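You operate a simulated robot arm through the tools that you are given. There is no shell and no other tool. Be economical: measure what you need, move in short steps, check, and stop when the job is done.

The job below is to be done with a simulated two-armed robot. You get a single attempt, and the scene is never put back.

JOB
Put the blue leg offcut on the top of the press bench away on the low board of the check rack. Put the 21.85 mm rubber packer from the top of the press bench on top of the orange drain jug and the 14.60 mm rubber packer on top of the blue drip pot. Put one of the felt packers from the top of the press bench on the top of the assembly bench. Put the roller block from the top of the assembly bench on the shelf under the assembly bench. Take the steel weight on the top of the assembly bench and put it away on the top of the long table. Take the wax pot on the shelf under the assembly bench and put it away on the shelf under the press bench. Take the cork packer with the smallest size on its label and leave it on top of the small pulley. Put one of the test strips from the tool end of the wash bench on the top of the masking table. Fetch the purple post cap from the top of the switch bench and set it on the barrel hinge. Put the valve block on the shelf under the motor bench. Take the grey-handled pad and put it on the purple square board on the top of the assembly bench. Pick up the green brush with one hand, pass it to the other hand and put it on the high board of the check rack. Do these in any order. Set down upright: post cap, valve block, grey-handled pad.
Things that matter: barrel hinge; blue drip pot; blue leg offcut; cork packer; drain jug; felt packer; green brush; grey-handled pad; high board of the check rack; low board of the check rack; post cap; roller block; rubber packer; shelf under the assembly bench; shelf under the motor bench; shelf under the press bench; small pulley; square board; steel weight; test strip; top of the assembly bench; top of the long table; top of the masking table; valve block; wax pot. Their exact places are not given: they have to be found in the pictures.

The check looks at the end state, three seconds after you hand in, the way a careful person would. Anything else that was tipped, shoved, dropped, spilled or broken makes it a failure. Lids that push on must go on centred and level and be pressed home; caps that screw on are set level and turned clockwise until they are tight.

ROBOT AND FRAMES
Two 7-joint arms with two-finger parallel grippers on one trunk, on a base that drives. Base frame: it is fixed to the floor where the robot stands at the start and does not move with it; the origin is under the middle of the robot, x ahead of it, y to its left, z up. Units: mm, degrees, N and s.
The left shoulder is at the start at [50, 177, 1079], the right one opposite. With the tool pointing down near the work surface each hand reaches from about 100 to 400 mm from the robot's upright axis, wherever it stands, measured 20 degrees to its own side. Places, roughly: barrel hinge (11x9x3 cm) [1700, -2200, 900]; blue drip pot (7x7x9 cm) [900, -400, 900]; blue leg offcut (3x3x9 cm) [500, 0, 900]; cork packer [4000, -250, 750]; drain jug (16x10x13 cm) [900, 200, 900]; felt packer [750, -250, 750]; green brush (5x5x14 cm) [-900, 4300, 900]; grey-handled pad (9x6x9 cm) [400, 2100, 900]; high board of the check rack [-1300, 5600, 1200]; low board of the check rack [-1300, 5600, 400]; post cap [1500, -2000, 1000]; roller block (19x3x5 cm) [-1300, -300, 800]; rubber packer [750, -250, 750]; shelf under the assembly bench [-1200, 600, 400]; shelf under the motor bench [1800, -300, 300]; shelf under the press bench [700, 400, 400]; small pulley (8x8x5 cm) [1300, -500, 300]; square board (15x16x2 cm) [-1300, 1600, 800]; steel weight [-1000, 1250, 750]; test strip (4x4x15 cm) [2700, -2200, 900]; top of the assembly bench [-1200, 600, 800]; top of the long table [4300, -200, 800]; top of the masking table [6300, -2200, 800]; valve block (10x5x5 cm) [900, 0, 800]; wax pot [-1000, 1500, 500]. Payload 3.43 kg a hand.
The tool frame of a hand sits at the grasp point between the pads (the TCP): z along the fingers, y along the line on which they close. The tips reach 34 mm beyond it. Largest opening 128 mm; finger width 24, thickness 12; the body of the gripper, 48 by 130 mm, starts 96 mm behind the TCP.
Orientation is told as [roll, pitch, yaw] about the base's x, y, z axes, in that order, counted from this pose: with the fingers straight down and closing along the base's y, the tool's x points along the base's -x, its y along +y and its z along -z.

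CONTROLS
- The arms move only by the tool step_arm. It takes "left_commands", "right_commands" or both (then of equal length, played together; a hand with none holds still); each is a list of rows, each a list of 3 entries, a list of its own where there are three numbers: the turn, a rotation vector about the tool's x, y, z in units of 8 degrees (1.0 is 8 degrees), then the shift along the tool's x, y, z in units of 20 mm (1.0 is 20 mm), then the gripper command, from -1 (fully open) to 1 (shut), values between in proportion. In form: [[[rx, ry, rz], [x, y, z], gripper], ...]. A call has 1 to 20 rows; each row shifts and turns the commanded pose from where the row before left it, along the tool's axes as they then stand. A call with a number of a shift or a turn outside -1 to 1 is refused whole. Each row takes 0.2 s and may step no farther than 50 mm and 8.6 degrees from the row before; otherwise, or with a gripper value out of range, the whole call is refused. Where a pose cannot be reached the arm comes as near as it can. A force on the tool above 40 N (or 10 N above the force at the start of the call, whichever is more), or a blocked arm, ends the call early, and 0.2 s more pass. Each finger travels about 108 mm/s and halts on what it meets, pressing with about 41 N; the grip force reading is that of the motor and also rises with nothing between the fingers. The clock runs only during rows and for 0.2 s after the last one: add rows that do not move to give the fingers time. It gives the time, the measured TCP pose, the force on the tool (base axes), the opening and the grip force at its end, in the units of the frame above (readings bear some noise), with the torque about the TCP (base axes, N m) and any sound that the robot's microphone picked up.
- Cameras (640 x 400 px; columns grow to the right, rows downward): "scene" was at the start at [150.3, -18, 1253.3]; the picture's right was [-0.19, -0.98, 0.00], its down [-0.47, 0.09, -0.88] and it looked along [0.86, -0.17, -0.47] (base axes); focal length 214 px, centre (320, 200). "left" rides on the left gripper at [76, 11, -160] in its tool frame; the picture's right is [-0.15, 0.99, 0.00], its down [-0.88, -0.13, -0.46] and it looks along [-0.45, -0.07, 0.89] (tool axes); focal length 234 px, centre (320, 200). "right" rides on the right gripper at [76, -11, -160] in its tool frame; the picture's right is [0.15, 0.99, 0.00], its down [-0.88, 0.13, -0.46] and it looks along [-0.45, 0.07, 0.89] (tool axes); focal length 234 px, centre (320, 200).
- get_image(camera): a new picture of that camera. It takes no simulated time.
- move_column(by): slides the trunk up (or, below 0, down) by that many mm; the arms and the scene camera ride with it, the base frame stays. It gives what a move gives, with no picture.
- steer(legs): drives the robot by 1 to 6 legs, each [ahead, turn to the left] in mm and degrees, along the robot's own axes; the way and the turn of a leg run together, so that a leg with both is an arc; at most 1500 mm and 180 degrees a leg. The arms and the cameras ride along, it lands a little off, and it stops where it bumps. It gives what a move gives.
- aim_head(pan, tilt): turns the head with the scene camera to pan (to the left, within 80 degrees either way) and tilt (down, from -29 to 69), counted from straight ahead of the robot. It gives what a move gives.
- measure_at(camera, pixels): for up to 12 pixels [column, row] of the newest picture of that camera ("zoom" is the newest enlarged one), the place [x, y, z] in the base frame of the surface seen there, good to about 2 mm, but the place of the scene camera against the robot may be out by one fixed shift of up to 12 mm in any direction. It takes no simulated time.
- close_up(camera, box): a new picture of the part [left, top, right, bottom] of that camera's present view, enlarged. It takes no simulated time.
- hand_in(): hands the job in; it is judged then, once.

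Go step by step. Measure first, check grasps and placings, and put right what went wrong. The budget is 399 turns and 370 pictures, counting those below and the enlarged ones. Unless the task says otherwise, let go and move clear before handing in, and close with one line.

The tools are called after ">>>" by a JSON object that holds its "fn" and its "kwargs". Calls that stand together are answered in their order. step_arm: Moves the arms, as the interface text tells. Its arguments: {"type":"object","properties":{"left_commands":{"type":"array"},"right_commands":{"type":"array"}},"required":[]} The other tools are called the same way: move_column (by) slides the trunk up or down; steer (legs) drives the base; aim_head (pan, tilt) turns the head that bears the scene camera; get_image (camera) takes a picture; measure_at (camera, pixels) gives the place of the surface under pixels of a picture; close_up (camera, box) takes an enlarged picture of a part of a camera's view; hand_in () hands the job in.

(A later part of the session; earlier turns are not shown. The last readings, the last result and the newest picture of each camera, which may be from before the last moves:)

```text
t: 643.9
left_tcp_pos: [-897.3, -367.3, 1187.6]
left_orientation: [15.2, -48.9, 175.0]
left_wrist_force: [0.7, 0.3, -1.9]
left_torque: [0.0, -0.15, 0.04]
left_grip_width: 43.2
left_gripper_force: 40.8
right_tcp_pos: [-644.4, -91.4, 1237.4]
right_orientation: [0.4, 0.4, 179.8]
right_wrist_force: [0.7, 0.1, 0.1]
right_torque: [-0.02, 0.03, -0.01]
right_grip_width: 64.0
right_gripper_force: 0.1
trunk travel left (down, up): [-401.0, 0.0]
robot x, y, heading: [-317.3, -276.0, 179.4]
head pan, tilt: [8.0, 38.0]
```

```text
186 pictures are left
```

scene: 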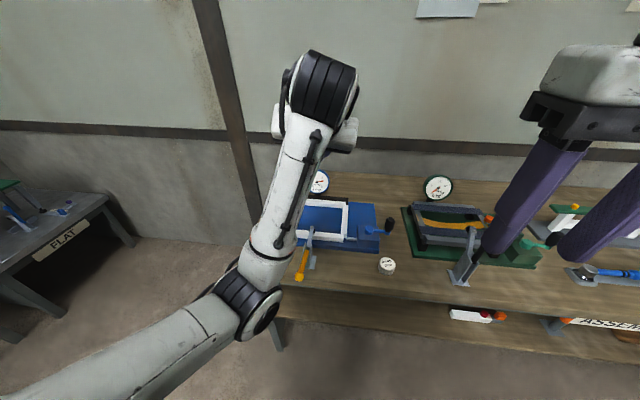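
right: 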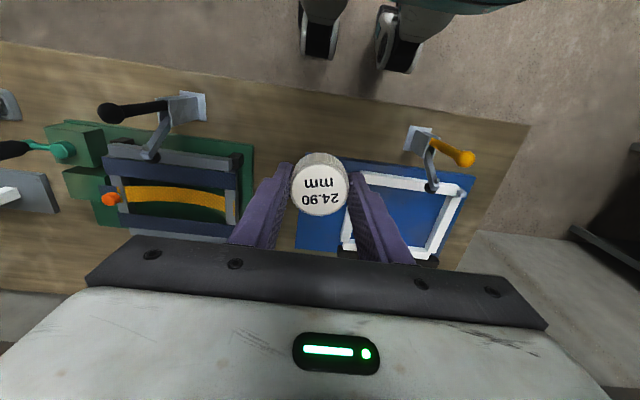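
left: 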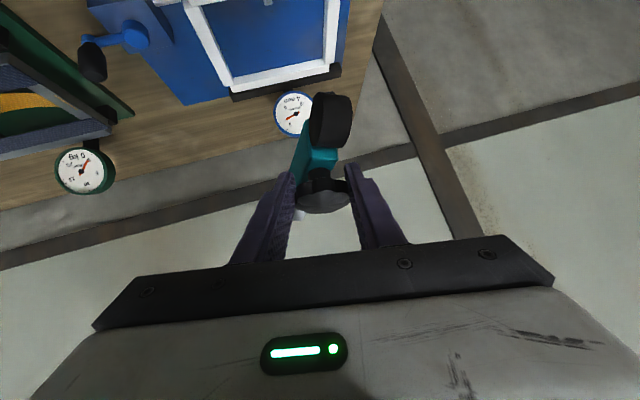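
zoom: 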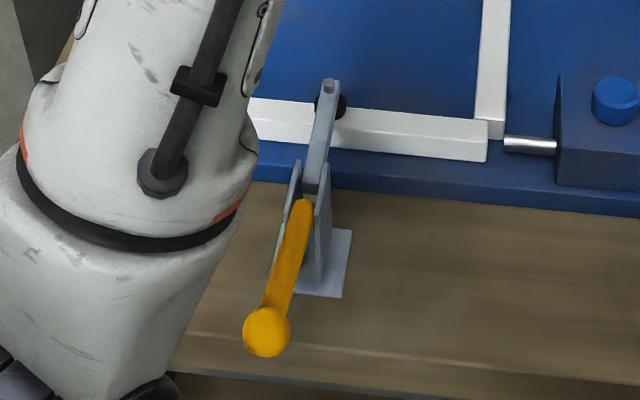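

I repeat with smaller turns per row.

>>> {"fn": "step_arm", "kwargs": {"left_commands": [[[0.63, 0.37, 0], [0, 0, 0], 1], [[0.63, 0.37, 0], [0, 0, 0], 1], [[0.63, 0.37, 0], [0, 0, 0], 1], [[0, 0, 0], [0.4, 0, -0.3], 1], [[0, 0, 0], [0.77, 0, -0.64], 1], [[0, 0, 0], [0.77, 0, -0.64], 1], [[0, 0, 0], [0, 0, 0], 1]]}}

>>> {"fn": "get_image", "kwargs": {"camera": "scene"}}

```text
t: 645.7
left_tcp_pos: [-911.0, -415.4, 1158.5]
left_orientation: [3.3, -41.2, 178.7]
left_wrist_force: [0.8, 0.2, -1.8]
left_torque: [-0.02, -0.09, 0.0]
left_grip_width: 43.1
left_gripper_force: 41.2
left hand out of reach, approached as far as the arm can: row 2, 3, 4, 5, 6
right_tcp_pos: [-645.7, -91.2, 1236.9]
right_orientation: [0.4, 0.3, 179.8]
right_wrist_force: [-0.6, -0.3, -0.6]
right_torque: [0.01, 0.01, -0.01]
right_grip_width: 64.0
right_gripper_force: 0.1
trunk travel left (down, up): [-401.0, 0.0]
robot x, y, heading: [-321.4, -280.9, 179.5]
head pan, tilt: [8.0, 38.0]
stopped in row 7 (left hand): the arm was blocked; the commanded pose is now the measured one
```

```text
185 pictures are left
```

scene: 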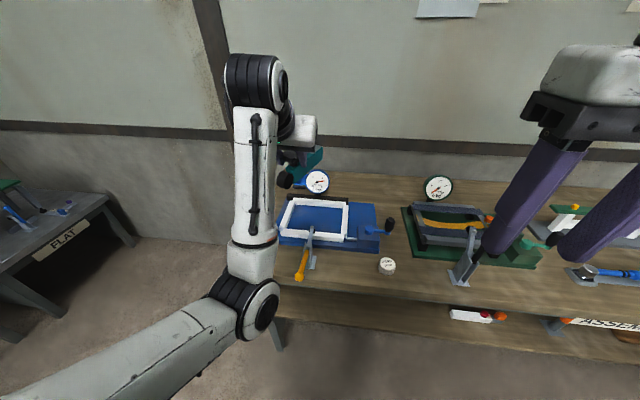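

The wrist is at its limit up here. I back away from the bench and bring the hand down in the open, where the posture is easier.

>>> {"fn": "steer", "kwargs": {"legs": [[-270, 0]]}}

>>> {"fn": "step_arm", "kwargs": {"left_commands": [[[0, 0, 0], [0.64, 0, 0.77], 1], [[0, 0, 0], [0.64, 0, 0.77], 1], [[0, 0, 0], [0.64, 0, 0.77], 1], [[0, 0, 0], [0.64, 0, 0.77], 1], [[0, 0, 0], [0.64, 0, 0.77], 1], [[0, 0, 0], [0.64, 0, 0.77], 1], [[0, 0, 0], [0.64, 0, 0.77], 1], [[0, 0, 0], [0.64, 0, 0.77], 1], [[0, 0, 0], [0.64, 0, 0.77], 1], [[0, 0, 0], [0.64, 0, 0.77], 1], [[0, 0, 0], [0.64, 0, 0.77], 1], [[0, 0, 0], [0.64, 0, 0.77], 1], [[0, 0, 0], [0, 0, 0], 1]]}}

>>> {"fn": "get_image", "kwargs": {"camera": "scene"}}

```text
t: 647.7
left_tcp_pos: [-638.6, -417.9, 1159.7]
left_orientation: [3.3, -41.3, 178.7]
left_wrist_force: [0.0, 0.2, -2.3]
left_torque: [0.0, -0.12, -0.01]
left_grip_width: 43.1
left_gripper_force: 41.3
right_tcp_pos: [-373.1, -93.9, 1237.0]
right_orientation: [0.4, 0.3, -179.9]
right_wrist_force: [0.2, 0.7, 0.1]
right_torque: [-0.02, 0.01, 0.04]
right_grip_width: 63.9
right_gripper_force: 0.0
trunk travel left (down, up): [-401.0, 0.0]
robot x, y, heading: [-46.2, -281.9, 179.3]
head pan, tilt: [8.0, 38.0]
```

```text
t: 650.5
left_tcp_pos: [-643.5, -428.0, 919.5]
left_orientation: [3.3, -41.4, 178.8]
left_wrist_force: [17.1, -2.5, 7.8]
left_torque: [0.44, 1.0, -0.37]
left_grip_width: 43.3
left_gripper_force: 41.0
right_tcp_pos: [-371.8, -95.0, 1237.8]
right_orientation: [0.3, 0.2, -180.0]
right_wrist_force: [0.7, 1.6, -0.9]
right_torque: [-0.02, 0.02, 0.0]
right_grip_width: 63.8
right_gripper_force: 0.0
trunk travel left (down, up): [-401.0, 0.0]
robot x, y, heading: [-44.4, -281.2, 179.4]
head pan, tilt: [8.0, 38.0]
```

```text
184 pictures are left
```

scene: 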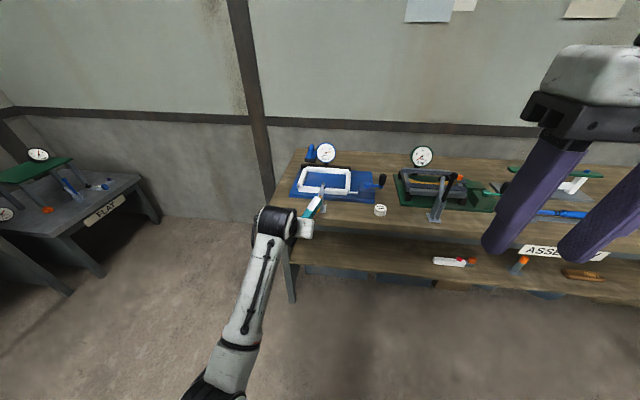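

The hand feels 17 N along x. I look through the left camera at how the block sits.

>>> {"fn": "get_image", "kwargs": {"camera": "left"}}

>>> {"fn": "close_up", "kwargs": {"camera": "scene", "box": [240, 160, 400, 280]}}

>>> {"fn": "measure_at", "kwargs": {"camera": "zoom", "pixels": [[300, 200], [320, 175], [285, 225], [230, 230], [330, 165], [335, 215], [262, 240]]}}

```text
183 pictures are left
```

left: 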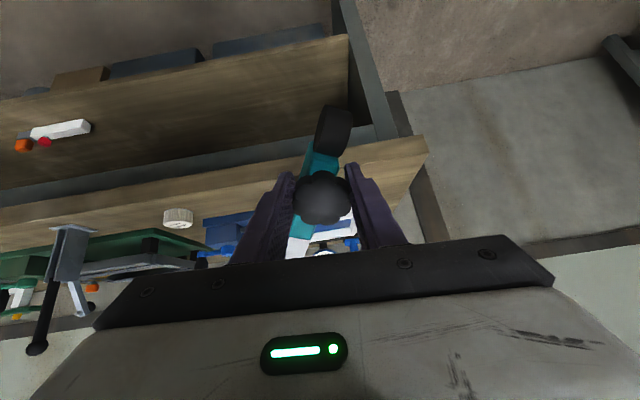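

```text
3.33 times, centred on (320, 220) of scene
```

zoom: 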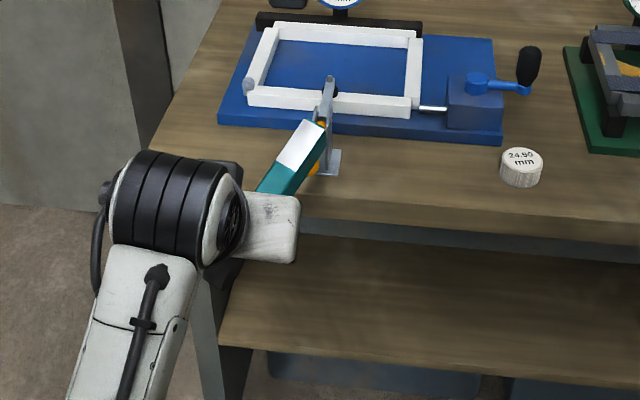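

```text
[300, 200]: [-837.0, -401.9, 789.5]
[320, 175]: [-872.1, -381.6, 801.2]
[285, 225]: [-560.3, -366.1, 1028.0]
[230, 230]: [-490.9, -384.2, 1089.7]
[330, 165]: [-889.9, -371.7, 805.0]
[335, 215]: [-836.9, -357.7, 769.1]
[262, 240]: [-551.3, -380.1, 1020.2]
```

The block's tail has come against the yellow handle. I back off 120 mm.

>>> {"fn": "steer", "kwargs": {"legs": [[-120, 0]]}}

>>> {"fn": "get_image", "kwargs": {"camera": "left"}}

>>> {"fn": "get_image", "kwargs": {"camera": "scene"}}

```text
t: 651.7
left_tcp_pos: [-525.5, -430.0, 919.0]
left_orientation: [3.3, -41.4, 178.8]
left_wrist_force: [0.3, -0.8, -1.7]
left_torque: [0.0, -0.12, 0.0]
left_grip_width: 43.0
left_gripper_force: 40.7
right_tcp_pos: [-254.2, -95.7, 1236.8]
right_orientation: [0.5, 0.3, -179.9]
right_wrist_force: [0.9, 0.2, -0.2]
right_torque: [-0.03, 0.08, -0.01]
right_grip_width: 64.1
right_gripper_force: 0.0
trunk travel left (down, up): [-401.0, 0.0]
robot x, y, heading: [73.9, -282.0, 179.7]
head pan, tilt: [8.0, 38.0]
```

```text
181 pictures are left
```

left: 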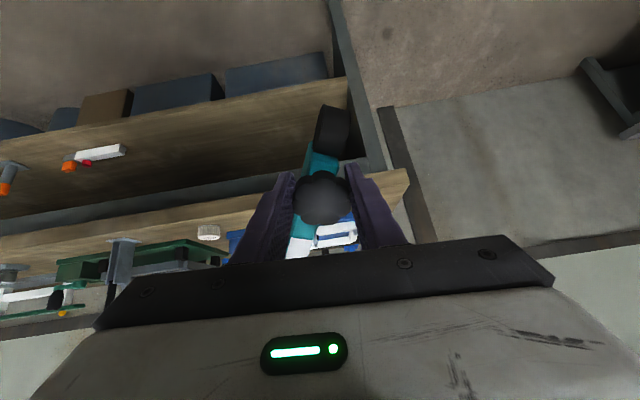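

```text
180 pictures are left
```

scene: 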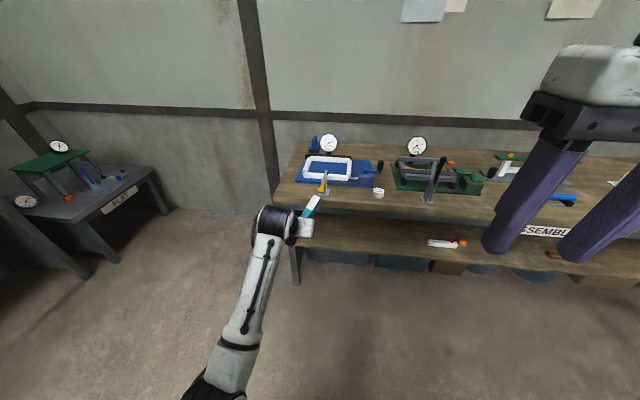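

I enlarge the handle and measure the block's ends to see its tilt.

>>> {"fn": "close_up", "kwargs": {"camera": "scene", "box": [270, 130, 430, 250]}}

>>> {"fn": "measure_at", "kwargs": {"camera": "left", "pixels": [[332, 125], [340, 140], [320, 160], [323, 200], [300, 246], [298, 225], [310, 185]]}}

>>> {"fn": "measure_at", "kwargs": {"camera": "zoom", "pixels": [[210, 185], [215, 200], [180, 265], [165, 305], [195, 235], [220, 245]]}}

```text
3.33 times, centred on (350, 190) of scene
```

zoom: 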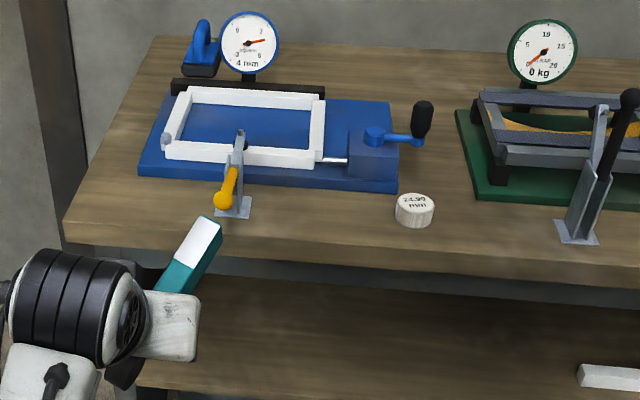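

```text
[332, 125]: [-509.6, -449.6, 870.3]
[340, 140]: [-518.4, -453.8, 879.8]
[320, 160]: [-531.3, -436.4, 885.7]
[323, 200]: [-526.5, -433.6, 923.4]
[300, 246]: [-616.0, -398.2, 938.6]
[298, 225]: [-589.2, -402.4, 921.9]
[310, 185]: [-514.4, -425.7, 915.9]
```

```text
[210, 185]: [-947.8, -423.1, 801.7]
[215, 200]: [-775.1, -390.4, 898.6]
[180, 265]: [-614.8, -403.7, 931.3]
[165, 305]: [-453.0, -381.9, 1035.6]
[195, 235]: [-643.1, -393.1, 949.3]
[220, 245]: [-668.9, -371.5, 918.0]
```

The block turned in the grip: its tail is 30° up and it is swung 22°. I can set the roller end on the shelf first and press it level. I shift the hand, lower the trunk 355 mm and look.

>>> {"fn": "step_arm", "kwargs": {"left_commands": [[[0, 0, 0], [0, -0.7, 0], 1], [[0, 0, 0], [0, -0.7, 0], 1], [[0, 0, 0], [0, -0.6, 0], 1], [[0, 0, 0], [0, 0, 0], 1]]}}

>>> {"fn": "move_column", "kwargs": {"by": -345}}

>>> {"fn": "aim_head", "kwargs": {"pan": 10, "tilt": 25}}

>>> {"fn": "get_image", "kwargs": {"camera": "scene"}}

>>> {"fn": "get_image", "kwargs": {"camera": "left"}}

```text
t: 652.7
left_tcp_pos: [-528.4, -400.0, 912.3]
left_orientation: [4.9, -41.2, 178.2]
left_wrist_force: [0.0, 1.5, -2.4]
left_torque: [0.03, -0.15, 0.0]
left_grip_width: 43.0
left_gripper_force: 40.9
right_tcp_pos: [-255.1, -95.0, 1237.1]
right_orientation: [0.4, 0.4, -179.9]
right_wrist_force: [-0.3, 0.3, -0.9]
right_torque: [0.01, 0.01, -0.02]
right_grip_width: 64.0
right_gripper_force: 0.0
trunk travel left (down, up): [-401.0, 0.0]
robot x, y, heading: [73.1, -284.2, 179.6]
head pan, tilt: [8.0, 38.0]
```

```text
t: 656.1
left_tcp_pos: [-529.4, -400.0, 569.1]
left_orientation: [4.7, -41.5, 178.3]
left_wrist_force: [0.2, 0.1, -2.1]
left_torque: [-0.03, -0.15, 0.0]
left_grip_width: 43.1
left_gripper_force: 41.1
right_tcp_pos: [-254.0, -96.3, 892.5]
right_orientation: [0.4, 0.4, -179.9]
right_wrist_force: [-0.1, 0.2, -0.5]
right_torque: [-0.02, 0.03, -0.01]
right_grip_width: 64.0
right_gripper_force: 0.0
trunk travel left (down, up): [-56.0, 345.0]
robot x, y, heading: [74.1, -282.9, 179.7]
head pan, tilt: [8.0, 38.0]
```

```text
t: 656.8
left_tcp_pos: [-527.2, -400.0, 569.5]
left_orientation: [4.8, -41.5, 178.4]
left_wrist_force: [-0.4, -0.1, -1.8]
left_torque: [-0.04, -0.12, -0.02]
left_grip_width: 43.1
left_gripper_force: 41.3
right_tcp_pos: [-254.5, -96.3, 891.2]
right_orientation: [0.4, 0.3, -179.8]
right_wrist_force: [0.0, -0.4, -0.7]
right_torque: [0.0, 0.01, 0.02]
right_grip_width: 64.1
right_gripper_force: 0.0
trunk travel left (down, up): [-56.0, 345.0]
robot x, y, heading: [68.9, -284.1, 179.5]
head pan, tilt: [10.0, 25.0]
```

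```text
178 pictures are left
```

scene: 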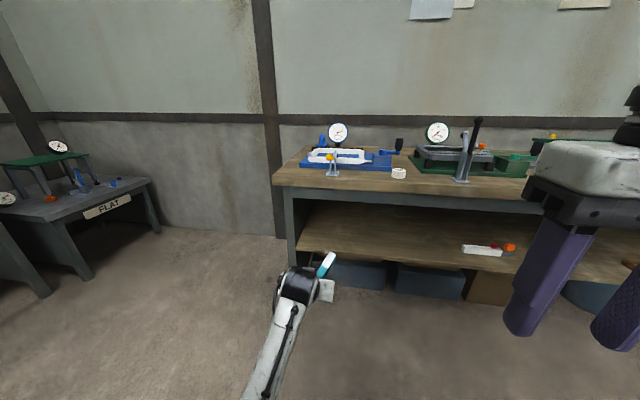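

```text
177 pictures are left
```

left: 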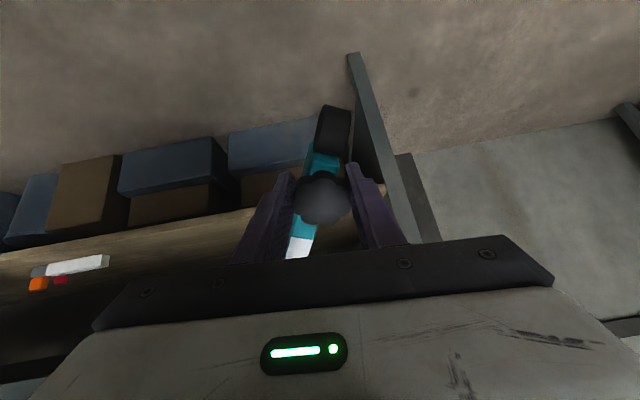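

I measure the block's ends, the wrist top, and the bench leg.

>>> {"fn": "close_up", "kwargs": {"camera": "scene", "box": [260, 180, 380, 320]}}

>>> {"fn": "measure_at", "kwargs": {"camera": "left", "pixels": [[332, 125], [322, 160], [323, 200], [298, 248], [345, 140]]}}

>>> {"fn": "measure_at", "kwargs": {"camera": "scene", "pixels": [[295, 275], [315, 290], [327, 262], [292, 225], [300, 245], [310, 248], [320, 210], [330, 205], [295, 272]]}}

```text
2.86 times, centred on (320, 250) of scene
```

zoom: 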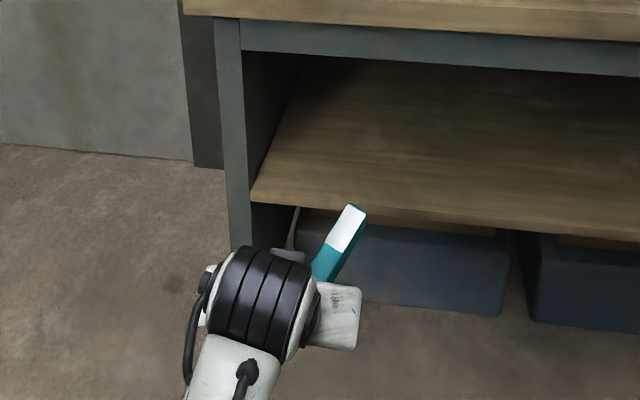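

```text
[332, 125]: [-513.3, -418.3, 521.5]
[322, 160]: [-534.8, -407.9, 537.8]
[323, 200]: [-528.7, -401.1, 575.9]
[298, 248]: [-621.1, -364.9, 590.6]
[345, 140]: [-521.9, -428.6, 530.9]
```

```text
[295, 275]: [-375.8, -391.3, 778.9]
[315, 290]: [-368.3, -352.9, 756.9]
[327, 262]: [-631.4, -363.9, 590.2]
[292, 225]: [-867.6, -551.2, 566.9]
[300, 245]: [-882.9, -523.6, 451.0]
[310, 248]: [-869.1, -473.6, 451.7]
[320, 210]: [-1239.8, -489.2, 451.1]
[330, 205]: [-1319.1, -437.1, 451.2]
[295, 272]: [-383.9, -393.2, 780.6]
```

I measure the apron's lower edge at this place, then drive in.

>>> {"fn": "measure_at", "kwargs": {"camera": "scene", "pixels": [[335, 190], [335, 194], [335, 197], [335, 200], [360, 197], [310, 190]]}}

```text
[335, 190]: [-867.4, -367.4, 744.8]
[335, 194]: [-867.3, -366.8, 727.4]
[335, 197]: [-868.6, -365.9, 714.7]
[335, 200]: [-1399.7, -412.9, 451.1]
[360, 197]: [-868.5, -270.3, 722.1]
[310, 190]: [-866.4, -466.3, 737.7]
```

Apron bottom is 712 and my hand passes at about 687. I drive in 410 mm.

>>> {"fn": "steer", "kwargs": {"legs": [[408, 0]]}}

>>> {"fn": "get_image", "kwargs": {"camera": "left"}}

>>> {"fn": "measure_at", "kwargs": {"camera": "left", "pixels": [[332, 125], [323, 200], [298, 248], [280, 120], [250, 100], [280, 60], [380, 130]]}}

```text
t: 659.4
left_tcp_pos: [-943.9, -387.5, 569.7]
left_orientation: [4.7, -41.3, 177.7]
left_wrist_force: [0.5, 0.4, -1.9]
left_torque: [0.0, -0.1, -0.01]
left_grip_width: 43.1
left_gripper_force: 40.9
right_tcp_pos: [-667.0, -87.3, 892.8]
right_orientation: [0.4, 0.5, 179.5]
right_wrist_force: [0.6, -0.2, 0.7]
right_torque: [0.0, 0.03, 0.0]
right_grip_width: 63.8
right_gripper_force: 0.1
trunk travel left (down, up): [-56.0, 345.0]
robot x, y, heading: [-337.3, -279.8, 179.1]
head pan, tilt: [10.0, 25.0]
```

```text
175 pictures are left
```

left: 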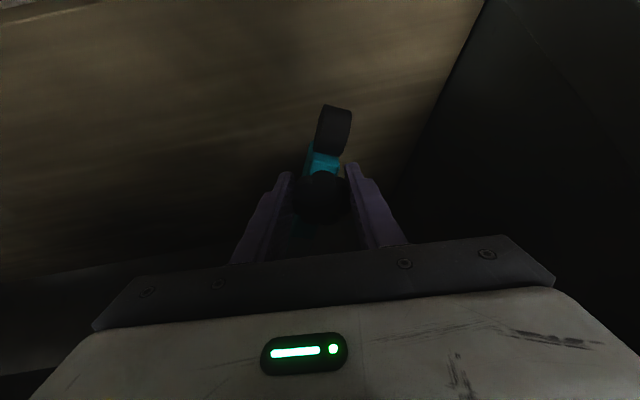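

```text
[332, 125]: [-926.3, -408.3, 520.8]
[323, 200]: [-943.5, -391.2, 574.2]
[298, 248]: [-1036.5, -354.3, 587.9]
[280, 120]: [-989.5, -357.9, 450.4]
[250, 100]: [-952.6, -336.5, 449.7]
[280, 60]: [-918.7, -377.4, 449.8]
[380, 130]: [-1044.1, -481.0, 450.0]
```

The roller end hangs over the shelf. I lower 20 mm, then press gently in small steps so that the block levels.

>>> {"fn": "step_arm", "kwargs": {"left_commands": [[[0, 0, 0], [0.32, 0, 0.38], 1], [[0, 0, 0], [0.32, 0, 0.38], 1], [[0, 0, 0], [0.16, 0, 0.19], 1], [[0, 0, 0], [0.16, 0, 0.19], 1], [[0, 0, 0], [0, 0, 0], 1]]}}

>>> {"fn": "step_arm", "kwargs": {"left_commands": [[[0, 0, 0], [0.16, 0, 0.19], 1], [[0, 0, 0], [0, 0, 0], 1]]}}

```text
t: 660.6
left_tcp_pos: [-943.3, -390.6, 539.7]
left_orientation: [4.9, -41.4, 177.7]
left_wrist_force: [0.3, 0.7, -2.4]
left_torque: [-0.06, -0.08, -0.01]
left_grip_width: 43.3
left_gripper_force: 40.9
right_tcp_pos: [-667.0, -86.7, 891.3]
right_orientation: [0.4, 0.3, 179.4]
right_wrist_force: [-0.1, 0.8, 0.0]
right_torque: [-0.02, 0.02, 0.0]
right_grip_width: 64.2
right_gripper_force: 0.1
trunk travel left (down, up): [-56.0, 345.0]
robot x, y, heading: [-337.1, -281.1, 179.0]
head pan, tilt: [10.0, 25.0]
```

```text
t: 661.2
left_tcp_pos: [-945.1, -390.6, 535.9]
left_orientation: [4.9, -41.8, 177.6]
left_wrist_force: [2.2, 1.2, 12.3]
left_torque: [-0.14, -0.38, 0.08]
left_grip_width: 43.3
left_gripper_force: 41.4
right_tcp_pos: [-665.9, -87.0, 892.6]
right_orientation: [0.4, 0.3, 179.5]
right_wrist_force: [0.4, 0.5, 0.1]
right_torque: [0.0, -0.04, 0.01]
right_grip_width: 64.2
right_gripper_force: 0.0
trunk travel left (down, up): [-56.0, 345.0]
robot x, y, heading: [-343.0, -279.1, 178.7]
head pan, tilt: [10.0, 25.0]
```

Contact at z≈536 (12 N). I press on in 3 mm steps to level it.

>>> {"fn": "step_arm", "kwargs": {"left_commands": [[[0, 0, 0], [0.1, 0, 0.115], 1], [[0, 0, 0], [0, 0, 0], 1], [[0, 0, 0], [0.1, 0, 0.115], 1], [[0, 0, 0], [0, 0, 0], 1]]}}

>>> {"fn": "get_image", "kwargs": {"camera": "left"}}

>>> {"fn": "measure_at", "kwargs": {"camera": "left", "pixels": [[332, 115], [332, 125], [320, 160], [323, 200], [298, 248], [305, 235]]}}

```text
t: 662.2
left_tcp_pos: [-945.8, -391.1, 535.0]
left_orientation: [4.8, -42.3, 177.8]
left_wrist_force: [0.0, 6.0, 29.4]
left_torque: [-0.04, -0.4, 0.03]
left_grip_width: 43.1
left_gripper_force: 41.1
right_tcp_pos: [-665.0, -86.9, 893.3]
right_orientation: [0.4, 0.1, 179.5]
right_wrist_force: [-0.5, 0.2, -0.2]
right_torque: [-0.01, -0.01, 0.0]
right_grip_width: 64.0
right_gripper_force: 0.0
trunk travel left (down, up): [-56.0, 345.0]
robot x, y, heading: [-339.6, -278.6, 178.8]
head pan, tilt: [10.0, 25.0]
```

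```text
174 pictures are left
```

left: 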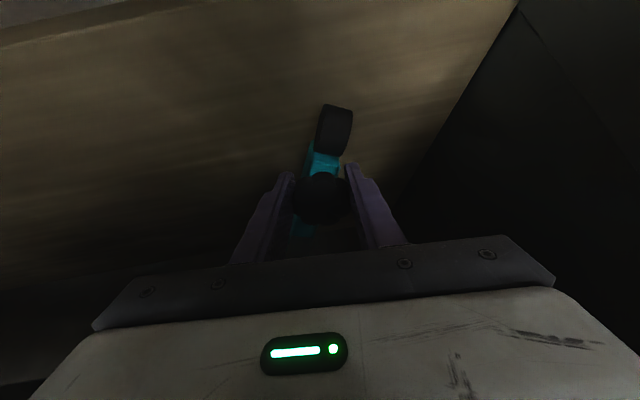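

```text
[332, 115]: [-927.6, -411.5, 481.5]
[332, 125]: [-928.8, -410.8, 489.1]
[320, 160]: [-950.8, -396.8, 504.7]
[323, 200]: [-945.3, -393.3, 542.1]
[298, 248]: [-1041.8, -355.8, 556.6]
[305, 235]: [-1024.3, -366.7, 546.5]
```

It still stands 30° tail-up and the grip resists turning. I ease the grip slightly so the block can settle down within the fingers.

>>> {"fn": "step_arm", "kwargs": {"left_commands": [[[0, 0, 0], [-0.06, 0, -0.08], 1], [[0, 0, 0], [0, 0, 0], 0.33], [[0, 0, 0], [0, 0, 0], 0.32], [[0, 0, 0], [0, 0, 0], 0.31], [[0, 0, 0], [0, 0, 0], 0.3], [[0, 0, 0], [0, 0, 0], 0.28]]}}

>>> {"fn": "get_image", "kwargs": {"camera": "left"}}

>>> {"fn": "measure_at", "kwargs": {"camera": "left", "pixels": [[332, 115], [332, 125], [320, 160], [323, 200], [298, 248]]}}

```text
t: 663.6
left_tcp_pos: [-944.7, -392.7, 529.6]
left_orientation: [5.0, -41.3, 177.7]
left_wrist_force: [0.3, 0.0, -0.8]
left_torque: [0.02, -0.01, -0.03]
left_grip_width: 46.4
left_gripper_force: 0.5
right_tcp_pos: [-666.7, -87.8, 891.8]
right_orientation: [0.4, 0.4, 179.5]
right_wrist_force: [0.2, -0.3, 0.0]
right_torque: [0.0, 0.06, -0.01]
right_grip_width: 63.9
right_gripper_force: 0.0
trunk travel left (down, up): [-56.0, 345.0]
robot x, y, heading: [-342.5, -280.1, 178.9]
head pan, tilt: [10.0, 25.0]
```

```text
173 pictures are left
```

left: 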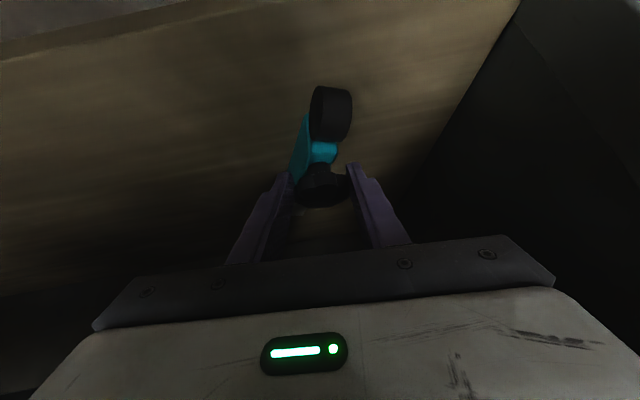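

```text
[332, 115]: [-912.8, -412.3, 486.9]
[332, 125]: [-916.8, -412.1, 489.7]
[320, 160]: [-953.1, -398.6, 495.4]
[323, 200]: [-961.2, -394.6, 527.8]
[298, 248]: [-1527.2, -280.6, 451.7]
```

The block lies flat on the shelf (knob top 528). I open wider and back the robot out.

>>> {"fn": "step_arm", "kwargs": {"left_commands": [[[0, 0, 0], [0, 0, 0], -0.1], [[0, 0, 0], [0, 0, 0], -0.1], [[0, 0, 0], [-0.3, 0, -0.38], -0.1], [[0, 0, 0], [-0.3, 0, -0.38], -0.1], [[0, 0, 0], [0, 0, 0], -0.1]]}}

>>> {"fn": "steer", "kwargs": {"legs": [[-330, 0]]}}

>>> {"fn": "get_image", "kwargs": {"camera": "scene"}}

```text
t: 664.8
left_tcp_pos: [-943.8, -397.4, 547.6]
left_orientation: [5.7, -41.3, 177.3]
left_wrist_force: [0.4, -0.5, -0.3]
left_torque: [-0.01, -0.02, 0.01]
left_grip_width: 70.4
left_gripper_force: 0.1
right_tcp_pos: [-667.6, -86.9, 892.0]
right_orientation: [0.4, 0.5, 179.6]
right_wrist_force: [-1.0, -0.6, 0.1]
right_torque: [0.0, 0.0, 0.02]
right_grip_width: 64.1
right_gripper_force: 0.1
trunk travel left (down, up): [-56.0, 345.0]
robot x, y, heading: [-337.2, -278.6, 179.1]
head pan, tilt: [10.0, 25.0]
```

```text
t: 667.0
left_tcp_pos: [-614.8, -401.0, 549.2]
left_orientation: [5.7, -41.5, 177.2]
left_wrist_force: [0.6, 0.3, -0.1]
left_torque: [-0.01, 0.01, -0.01]
left_grip_width: 70.3
left_gripper_force: 0.1
right_tcp_pos: [-335.7, -91.6, 891.8]
right_orientation: [0.4, 0.4, 179.3]
right_wrist_force: [-0.5, 0.0, -0.1]
right_torque: [-0.01, 0.01, -0.04]
right_grip_width: 64.3
right_gripper_force: 0.1
trunk travel left (down, up): [-56.0, 345.0]
robot x, y, heading: [-8.8, -285.1, 178.7]
head pan, tilt: [10.0, 25.0]
```

```text
172 pictures are left
```

scene: 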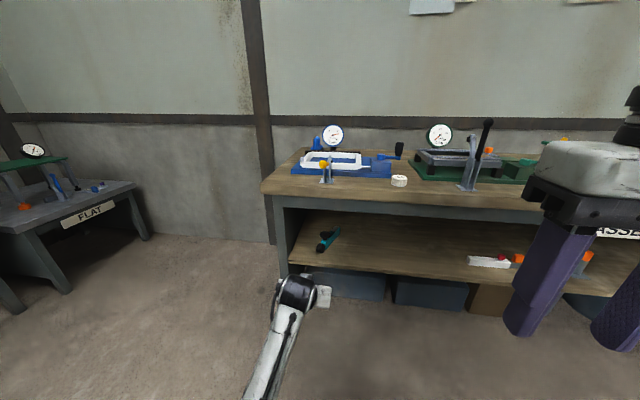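

The roller block is on the shelf at (328,240). Now I bring the left arm back to normal, raise the trunk, and line the right hand up with the clamp's yellow handle.

>>> {"fn": "step_arm", "kwargs": {"left_commands": [[[0.2, 0.9, 0], [0, 0, 0], 0], [[0.2, 0.9, 0], [0, 0, 0], 0], [[0.15, 0.9, 0], [0, 0, 0], 0], [[0.1, 0.9, 0], [0.5, 0, 0], 0], [[0.1, 0.9, 0], [1, 0, 0], 0], [[0, 0.6, 0], [1, 0, 0], 0], [[0, 0, 0], [1, 0, -0.5], 0], [[0, 0, 0], [1, 0, -1], 0], [[0, 0, 0], [1, 0, -1], 0], [[0, 0, 0], [0.5, 0, -1], 0], [[0, 0, 0], [0, 0, -1], 0], [[0, 0, 0], [0, 0, -1], 0], [[0, 0, 0], [0, 0, -1], 0], [[0, 0, 0], [0, 0, -1], 0], [[0, 0, 0], [0, 0, 0], 0]]}}

>>> {"fn": "move_column", "kwargs": {"by": 345}}

>>> {"fn": "steer", "kwargs": {"legs": [[0, 33], [340, 0], [0, -31.7]]}}

>>> {"fn": "aim_head", "kwargs": {"pan": 0, "tilt": 40}}

>>> {"fn": "get_image", "kwargs": {"camera": "scene"}}

```text
t: 669.7
left_tcp_pos: [-515.2, -445.3, 499.6]
left_orientation: [2.3, 8.8, -178.9]
left_wrist_force: [0.5, -0.2, 0.5]
left_torque: [0.01, 0.0, -0.02]
left_grip_width: 63.6
left_gripper_force: 0.1
left hand out of reach, approached as far as the arm can: row 8, 9, 10, 11, 12, 13
right_tcp_pos: [-336.8, -93.3, 892.3]
right_orientation: [0.4, 0.4, 179.3]
right_wrist_force: [0.2, -0.5, 0.3]
right_torque: [0.0, 0.05, 0.0]
right_grip_width: 64.0
right_gripper_force: 0.2
trunk travel left (down, up): [-56.0, 345.0]
robot x, y, heading: [-10.8, -285.7, 179.3]
head pan, tilt: [10.0, 25.0]
stopped in row 13 (left hand): the arm was blocked; the commanded pose is now the measured one
```

```text
t: 673.0
left_tcp_pos: [-515.7, -445.2, 845.2]
left_orientation: [2.4, 8.8, -179.0]
left_wrist_force: [-0.4, 0.5, 0.2]
left_torque: [0.0, 0.04, 0.0]
left_grip_width: 64.3
left_gripper_force: 0.1
right_tcp_pos: [-335.6, -93.0, 1235.6]
right_orientation: [0.4, 0.4, 179.3]
right_wrist_force: [0.4, -0.6, -0.4]
right_torque: [0.05, 0.01, 0.02]
right_grip_width: 63.8
right_gripper_force: 0.0
trunk travel left (down, up): [-401.0, 0.0]
robot x, y, heading: [-13.2, -286.2, 178.9]
head pan, tilt: [10.0, 25.0]
```

```text
t: 678.4
left_tcp_pos: [-807.6, -627.7, 845.6]
left_orientation: [2.3, 8.7, -178.4]
left_wrist_force: [-0.4, -1.1, -0.1]
left_torque: [0.02, 0.0, -0.01]
left_grip_width: 63.9
left_gripper_force: 0.1
right_tcp_pos: [-632.1, -272.0, 1236.5]
right_orientation: [0.3, 0.4, 179.8]
right_wrist_force: [0.0, 0.5, -1.0]
right_torque: [-0.03, 0.01, 0.0]
right_grip_width: 63.9
right_gripper_force: 0.0
trunk travel left (down, up): [-401.0, 0.0]
robot x, y, heading: [-309.1, -462.0, 179.1]
head pan, tilt: [10.0, 25.0]
```

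```text
t: 679.2
left_tcp_pos: [-808.2, -628.7, 845.1]
left_orientation: [2.4, 8.7, -178.2]
left_wrist_force: [-0.3, 0.0, 0.1]
left_torque: [0.01, 0.01, 0.04]
left_grip_width: 64.1
left_gripper_force: 0.1
right_tcp_pos: [-631.1, -272.2, 1237.2]
right_orientation: [0.3, 0.5, 179.9]
right_wrist_force: [0.1, 0.7, -0.4]
right_torque: [0.0, -0.01, 0.0]
right_grip_width: 64.1
right_gripper_force: 0.1
trunk travel left (down, up): [-401.0, 0.0]
robot x, y, heading: [-306.2, -463.8, 179.4]
head pan, tilt: [0.0, 40.0]
```

```text
171 pictures are left
```

scene: 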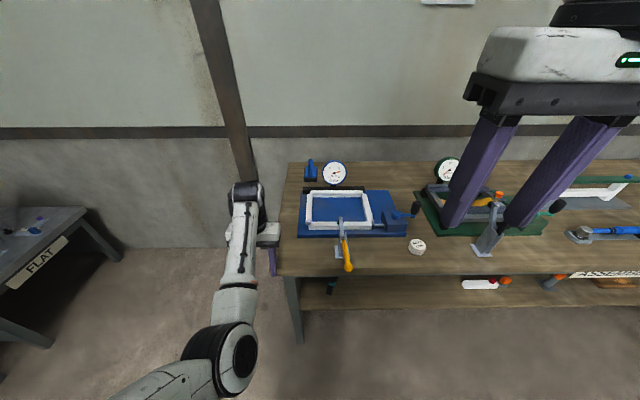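

The handle's knob is at (348,266). I bring the right hand above it.

>>> {"fn": "step_arm", "kwargs": {"right_commands": [[[0, 0, 0], [-0.9, 0.7, 0], 0.2], [[0, 0, 0], [-0.9, 0.7, 0], 0.2], [[0, 0, 0], [-0.9, 0.7, 0.5], 0.2], [[0, 0, 0], [-0.9, 0.7, 1], 0.2], [[0, 0, 0], [-0.9, 0.7, 1], 0.2], [[0, 0, 0], [-0.9, 0.7, 1], 0.2], [[0, 0, 0], [-0.9, 0.7, 1], 0.2], [[0, 0, 0], [-0.9, 0.7, 1], 0.2], [[0, 0, 0], [0, 0, 1], 0.2], [[0, 0, 0], [0, 0, 1], 0.2], [[0, 0, 0], [0, 0, 0], 0.2]]}}

>>> {"fn": "get_image", "kwargs": {"camera": "right"}}

```text
t: 681.6
left_tcp_pos: [-808.0, -627.8, 844.6]
left_orientation: [2.3, 8.8, -178.4]
left_wrist_force: [0.3, 0.7, -0.6]
left_torque: [-0.02, 0.01, 0.03]
left_grip_width: 63.9
left_gripper_force: 0.0
right_tcp_pos: [-774.5, -384.4, 1088.2]
right_orientation: [0.4, 0.3, 179.9]
right_wrist_force: [-0.9, -0.2, 0.1]
right_torque: [0.03, -0.01, -0.02]
right_grip_width: 51.5
right_gripper_force: 0.1
trunk travel left (down, up): [-401.0, 0.0]
robot x, y, heading: [-302.1, -462.3, 179.4]
head pan, tilt: [0.0, 40.0]
```

```text
170 pictures are left
```

right: 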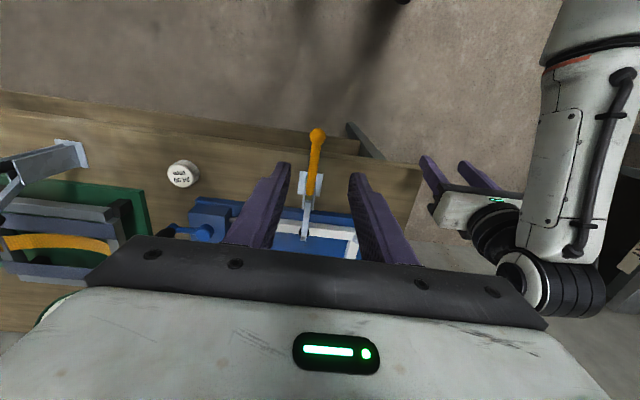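

I measure the knob at (317,136) and the handle with the right camera.

>>> {"fn": "measure_at", "kwargs": {"camera": "right", "pixels": [[317, 135], [311, 136], [324, 136], [317, 129], [317, 142], [314, 160], [311, 180], [308, 200], [305, 235]]}}

```text
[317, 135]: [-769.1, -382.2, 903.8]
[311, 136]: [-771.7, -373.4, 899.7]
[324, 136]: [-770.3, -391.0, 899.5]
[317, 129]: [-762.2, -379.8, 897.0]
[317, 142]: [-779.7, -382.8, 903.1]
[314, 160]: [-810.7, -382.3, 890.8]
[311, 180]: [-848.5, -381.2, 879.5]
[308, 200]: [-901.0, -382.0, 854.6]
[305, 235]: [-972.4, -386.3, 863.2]
```

Knob centre (-771,-382,893); from the earlier pictures it stood at about (-881,-380,986), so the handle must swing up 74° about (-888,867). I go down and grip the knob.

>>> {"fn": "step_arm", "kwargs": {"right_commands": [[[0, 0, 0], [0.17, -0.12, 0.75], 0.2], [[0, 0, 0], [0, 0, 1], 0.2], [[0, 0, 0], [0, 0, 1], 0.2], [[0, 0, 0], [0, 0, 1], 0.2], [[0, 0, 0], [0, 0, 1], 0.2], [[0, 0, 0], [0, 0, 1], 0.2], [[0, 0, 0], [0, 0, 1], 0.2], [[0, 0, 0], [0, 0, 1], 0.2], [[0, 0, 0], [0, 0, 1], 0.2], [[0, 0, 0], [0, 0, 1], 0.2], [[0, 0, 0], [0, 0, 0], 0.2], [[0, 0, 0], [0, 0, 0], 1], [[0, 0, 0], [0, 0, 0], 1], [[0, 0, 0], [0, 0, 0], 1]]}}

>>> {"fn": "step_arm", "kwargs": {"right_commands": [[[0, 0, 0], [-0.17, 0, -0.62], 1], [[0, 0, 0], [-0.24, 0, -0.6], 1], [[0, 0, 0], [-0.3, 0, -0.57], 1], [[0, 0, 0], [0, 0, 0], 1]]}}

>>> {"fn": "get_image", "kwargs": {"camera": "right"}}

```text
t: 684.6
left_tcp_pos: [-808.2, -627.9, 846.0]
left_orientation: [2.5, 8.8, -178.2]
left_wrist_force: [0.3, 0.2, -0.8]
left_torque: [-0.02, 0.02, 0.0]
left_grip_width: 64.1
left_gripper_force: 0.0
right_tcp_pos: [-769.3, -381.6, 891.5]
right_orientation: [0.3, 0.3, 179.9]
right_wrist_force: [1.6, 5.0, -1.4]
right_torque: [0.03, -0.01, -0.03]
right_grip_width: 24.0
right_gripper_force: 45.4
trunk travel left (down, up): [-401.0, 0.0]
robot x, y, heading: [-305.5, -462.6, 179.5]
head pan, tilt: [0.0, 40.0]
```

```text
t: 685.6
left_tcp_pos: [-808.7, -627.2, 843.9]
left_orientation: [2.4, 8.9, -178.3]
left_wrist_force: [-0.4, 0.2, -0.1]
left_torque: [-0.01, 0.0, 0.0]
left_grip_width: 64.1
left_gripper_force: 0.0
right_tcp_pos: [-785.0, -382.8, 925.9]
right_orientation: [0.4, 0.6, 179.9]
right_wrist_force: [-2.8, 2.3, -17.6]
right_torque: [0.02, -1.32, -0.04]
right_grip_width: 24.0
right_gripper_force: 45.0
trunk travel left (down, up): [-401.0, 0.0]
robot x, y, heading: [-304.9, -463.4, 179.7]
head pan, tilt: [0.0, 40.0]
```

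```text
169 pictures are left
```

right: 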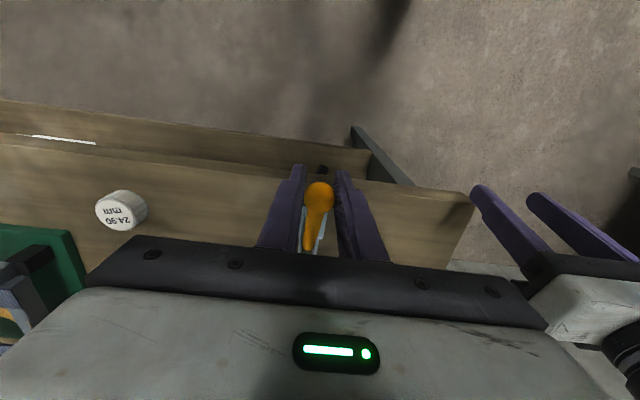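

The handle follows with about 18 N. I continue along the arc to upright.

>>> {"fn": "step_arm", "kwargs": {"right_commands": [[[0, 0, 0], [-0.37, 0, -0.54], 1], [[0, 0, 0], [-0.42, 0, -0.5], 1], [[0, 0, 0], [-0.47, 0, -0.45], 1], [[0, 0, 0], [-0.52, 0, -0.4], 1], [[0, 0, 0], [-0.55, 0, -0.34], 1], [[0, 0, 0], [-0.58, 0, -0.27], 1], [[0, 0, 0], [0, 0, 0], 1]]}}

>>> {"fn": "close_up", "kwargs": {"camera": "scene", "box": [290, 170, 410, 290]}}

```text
t: 687.2
left_tcp_pos: [-809.1, -628.9, 844.0]
left_orientation: [2.4, 9.0, -178.3]
left_wrist_force: [-0.3, 0.3, -0.6]
left_torque: [0.05, 0.01, 0.02]
left_grip_width: 64.0
left_gripper_force: 0.0
right_tcp_pos: [-844.6, -383.0, 972.3]
right_orientation: [0.3, 0.9, 179.9]
right_wrist_force: [3.9, 2.9, -27.0]
right_torque: [0.04, -1.27, -0.06]
right_grip_width: 23.8
right_gripper_force: 45.3
trunk travel left (down, up): [-401.0, 0.0]
robot x, y, heading: [-305.5, -459.5, 179.4]
head pan, tilt: [0.0, 40.0]
```

```text
3.33 times, centred on (350, 230) of scene
```

zoom: 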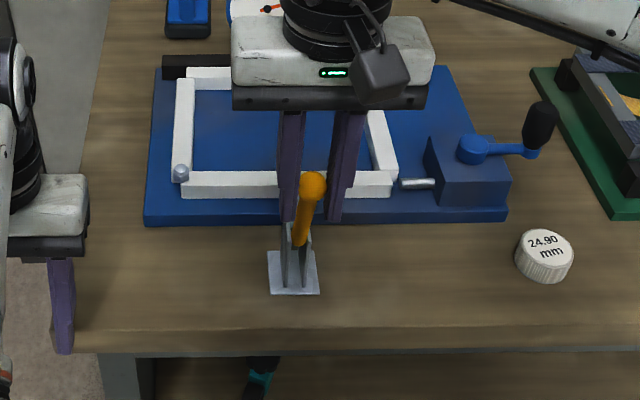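

It follows but pulls down 27 N, so I keep the rest of the arc flatter.

>>> {"fn": "step_arm", "kwargs": {"right_commands": [[[0, 0, 0], [-0.6, 0, -0.05], 1], [[0, 0, 0], [-0.6, 0, 0], 1], [[0, 0, 0], [-0.6, 0, 0.05], 1], [[0, 0, 0], [0, 0, 0], 1]]}}

>>> {"fn": "close_up", "kwargs": {"camera": "scene", "box": [290, 170, 410, 290]}}

```text
t: 688.2
left_tcp_pos: [-807.3, -628.1, 846.6]
left_orientation: [2.4, 8.6, -178.3]
left_wrist_force: [-0.3, 0.1, 0.1]
left_torque: [0.03, 0.0, 0.02]
left_grip_width: 63.9
left_gripper_force: 0.1
right_tcp_pos: [-876.2, -382.4, 979.1]
right_orientation: [0.3, 0.3, 179.9]
right_wrist_force: [16.4, 8.7, 5.9]
right_torque: [-0.04, -0.46, -0.07]
right_grip_width: 24.0
right_gripper_force: 44.3
trunk travel left (down, up): [-401.0, 0.0]
robot x, y, heading: [-303.6, -465.0, 179.3]
head pan, tilt: [0.0, 40.0]
```

```text
3.33 times, centred on (350, 230) of scene
```

zoom: 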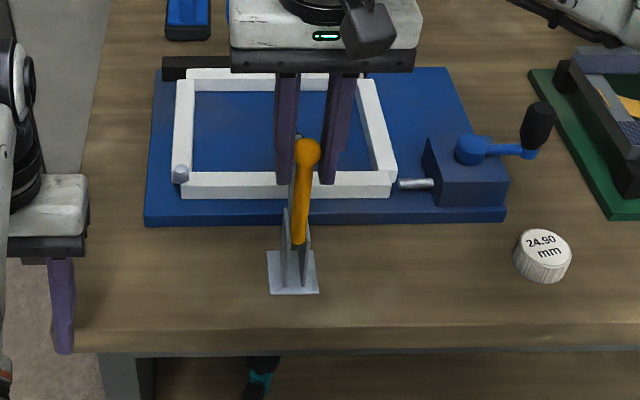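

The handle is upright again (knob at (-876,979), target (-881,986)). I release and rise, then check.

>>> {"fn": "step_arm", "kwargs": {"right_commands": [[[0, 0, 0], [-0.15, 0, -0.1], 1], [[0, 0, 0], [0, 0, 0], 0.3], [[0, 0, 0], [0, 0, 0], 0.2], [[0, 0, 0], [0, 0, -1], 0.2], [[0, 0, 0], [0, 0, -1], 0.2], [[0, 0, 0], [0, 0, -1], 0.2], [[0, 0, 0], [0, 0, -1], 0.2], [[0, 0, 0], [0, 0, -1], 0.2], [[0, 0, 0], [0.5, -1, -1], 0.2], [[0, 0, 0], [1, -1, -1], 0.2], [[0, 0, 0], [1, -1, -1], 0.2], [[0, 0, 0], [1, -1, -1], 0.2], [[0, 0, 0], [1, -1, 0], 0.2], [[0, 0, 0], [1, -1, 0], 0.2]]}}

>>> {"fn": "close_up", "kwargs": {"camera": "scene", "box": [290, 150, 410, 290]}}

>>> {"fn": "measure_at", "kwargs": {"camera": "zoom", "pixels": [[310, 195], [300, 180], [303, 240], [290, 195], [288, 215]]}}

```text
t: 691.2
left_tcp_pos: [-807.0, -629.1, 844.6]
left_orientation: [2.4, 8.7, -178.3]
left_wrist_force: [0.6, 0.2, 0.7]
left_torque: [0.02, -0.01, -0.03]
left_grip_width: 64.2
left_gripper_force: 0.1
right_tcp_pos: [-771.7, -261.4, 1158.6]
right_orientation: [0.4, 0.4, 179.9]
right_wrist_force: [0.6, 0.7, 0.2]
right_torque: [-0.02, 0.04, 0.02]
right_grip_width: 51.3
right_gripper_force: 0.1
trunk travel left (down, up): [-401.0, 0.0]
robot x, y, heading: [-303.7, -464.5, 179.3]
head pan, tilt: [0.0, 40.0]
```

```text
2.86 times, centred on (350, 220) of scene
```

zoom: 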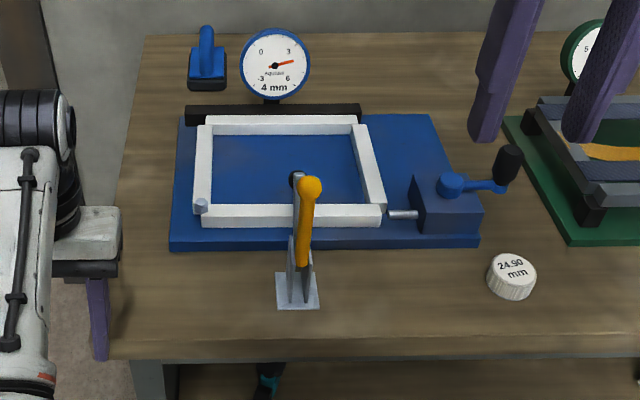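

```text
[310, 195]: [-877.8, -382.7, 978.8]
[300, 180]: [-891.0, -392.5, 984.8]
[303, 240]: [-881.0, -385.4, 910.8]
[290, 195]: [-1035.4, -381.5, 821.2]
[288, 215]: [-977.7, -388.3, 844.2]
```

The clamp is upright as before. I back off and bring the left arm to its normal raised pose, then go north along the assembly bench for the wax pot and weight.

>>> {"fn": "steer", "kwargs": {"legs": [[-250, 0]]}}

>>> {"fn": "step_arm", "kwargs": {"left_commands": [[[0, 0, 0], [-0.5, 0, -1], 0], [[0, 0, 0], [-0.5, 0, -1], 0], [[0, 0, 0], [-0.5, 0, -1], 0], [[-0.3, -1, 0], [0, -0.5, -1], 0], [[0, 0, 0], [0, -0.5, -1], 0], [[0, 0, 0], [0, -0.5, -1], 0], [[0, 0, 0], [0.3, 0, -1], 0], [[0, 0, 0], [0.3, 0, -1], 0], [[0, 0, 0], [0.3, 0, -1], 0], [[0, 0, 0], [0.3, 0, -1], 0], [[0, 0, 0], [0.3, 0, -1], 0], [[0, 0, 0], [0.3, 0, -1], 0], [[0, 0, 0], [0.3, 0, -1], 0], [[0, 0, 0], [0.3, 0, -1], 0], [[0, 0, 0], [0, 0, 0], 0]]}}

>>> {"fn": "get_image", "kwargs": {"camera": "scene"}}

```text
t: 693.0
left_tcp_pos: [-560.6, -632.6, 844.5]
left_orientation: [2.3, 8.7, -178.1]
left_wrist_force: [0.0, 0.5, 1.1]
left_torque: [0.02, 0.03, -0.01]
left_grip_width: 64.0
left_gripper_force: 0.0
right_tcp_pos: [-525.8, -267.1, 1158.0]
right_orientation: [0.4, 0.5, -179.9]
right_wrist_force: [0.8, 0.0, -0.7]
right_torque: [-0.02, 0.01, 0.02]
right_grip_width: 51.3
right_gripper_force: 0.0
trunk travel left (down, up): [-401.0, 0.0]
robot x, y, heading: [-56.9, -467.7, 179.5]
head pan, tilt: [0.0, 40.0]
```

```text
t: 693.8
left_tcp_pos: [-527.9, -663.2, 806.5]
left_orientation: [5.5, 19.4, -175.5]
left_wrist_force: [-0.5, -0.2, 0.0]
left_torque: [0.0, 0.01, -0.05]
left_grip_width: 64.0
left_gripper_force: 0.2
right_tcp_pos: [-527.3, -266.9, 1157.4]
right_orientation: [0.4, 0.3, -179.9]
right_wrist_force: [0.5, 0.2, -0.1]
right_torque: [0.01, -0.01, 0.0]
right_grip_width: 51.3
right_gripper_force: 0.1
trunk travel left (down, up): [-401.0, 0.0]
robot x, y, heading: [-56.0, -466.2, 179.6]
head pan, tilt: [0.0, 40.0]
stopped in row 3 (left hand): the arm was blocked; the commanded pose is now the measured one
```

```text
165 pictures are left
```

scene: 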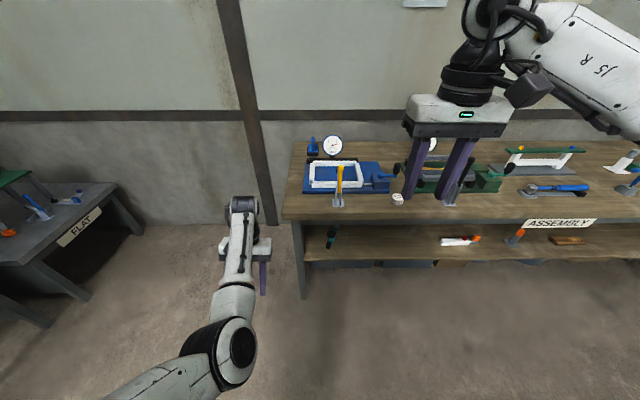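

The left arm is at a joint limit in a folded posture. I try to unfold it by stretching forward and turning the pitch back.

>>> {"fn": "step_arm", "kwargs": {"left_commands": [[[0, -0.8, 0], [-0.6, 0, 0.2], 0], [[0, -0.8, 0], [-0.6, 0, 0.2], 0], [[0, -0.8, 0], [-0.6, 0, 0.2], 0], [[0, 0, 0], [-0.6, 0, 0.2], 0], [[0, 0, 0], [0, 0, 0], 0]]}}

>>> {"fn": "aim_head", "kwargs": {"pan": 50, "tilt": 40}}

>>> {"fn": "get_image", "kwargs": {"camera": "scene"}}

```text
t: 695.0
left_tcp_pos: [-570.7, -663.4, 784.0]
left_orientation: [4.9, 0.2, -177.5]
left_wrist_force: [0.9, 0.2, -0.2]
left_torque: [-0.01, 0.01, 0.02]
left_grip_width: 63.9
left_gripper_force: 0.1
right_tcp_pos: [-527.3, -267.0, 1157.1]
right_orientation: [0.4, 0.5, -179.8]
right_wrist_force: [0.7, 0.2, 0.0]
right_torque: [0.0, 0.0, 0.01]
right_grip_width: 51.1
right_gripper_force: 0.0
trunk travel left (down, up): [-401.0, 0.0]
robot x, y, heading: [-57.7, -462.9, 179.6]
head pan, tilt: [0.0, 40.0]
```

```text
t: 696.1
left_tcp_pos: [-570.8, -664.4, 783.8]
left_orientation: [4.9, 0.1, -177.5]
left_wrist_force: [-0.3, -0.1, 0.4]
left_torque: [-0.02, 0.0, -0.02]
left_grip_width: 64.0
left_gripper_force: 0.2
right_tcp_pos: [-527.4, -267.4, 1157.8]
right_orientation: [0.4, 0.4, -179.9]
right_wrist_force: [0.9, -0.3, -0.2]
right_torque: [0.01, -0.01, 0.02]
right_grip_width: 51.1
right_gripper_force: 0.1
trunk travel left (down, up): [-401.0, 0.0]
robot x, y, heading: [-60.3, -459.8, 179.6]
head pan, tilt: [50.0, 40.0]
```

```text
164 pictures are left
```

scene: 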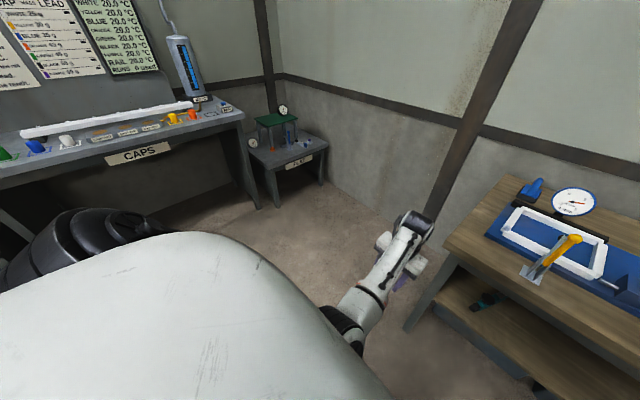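

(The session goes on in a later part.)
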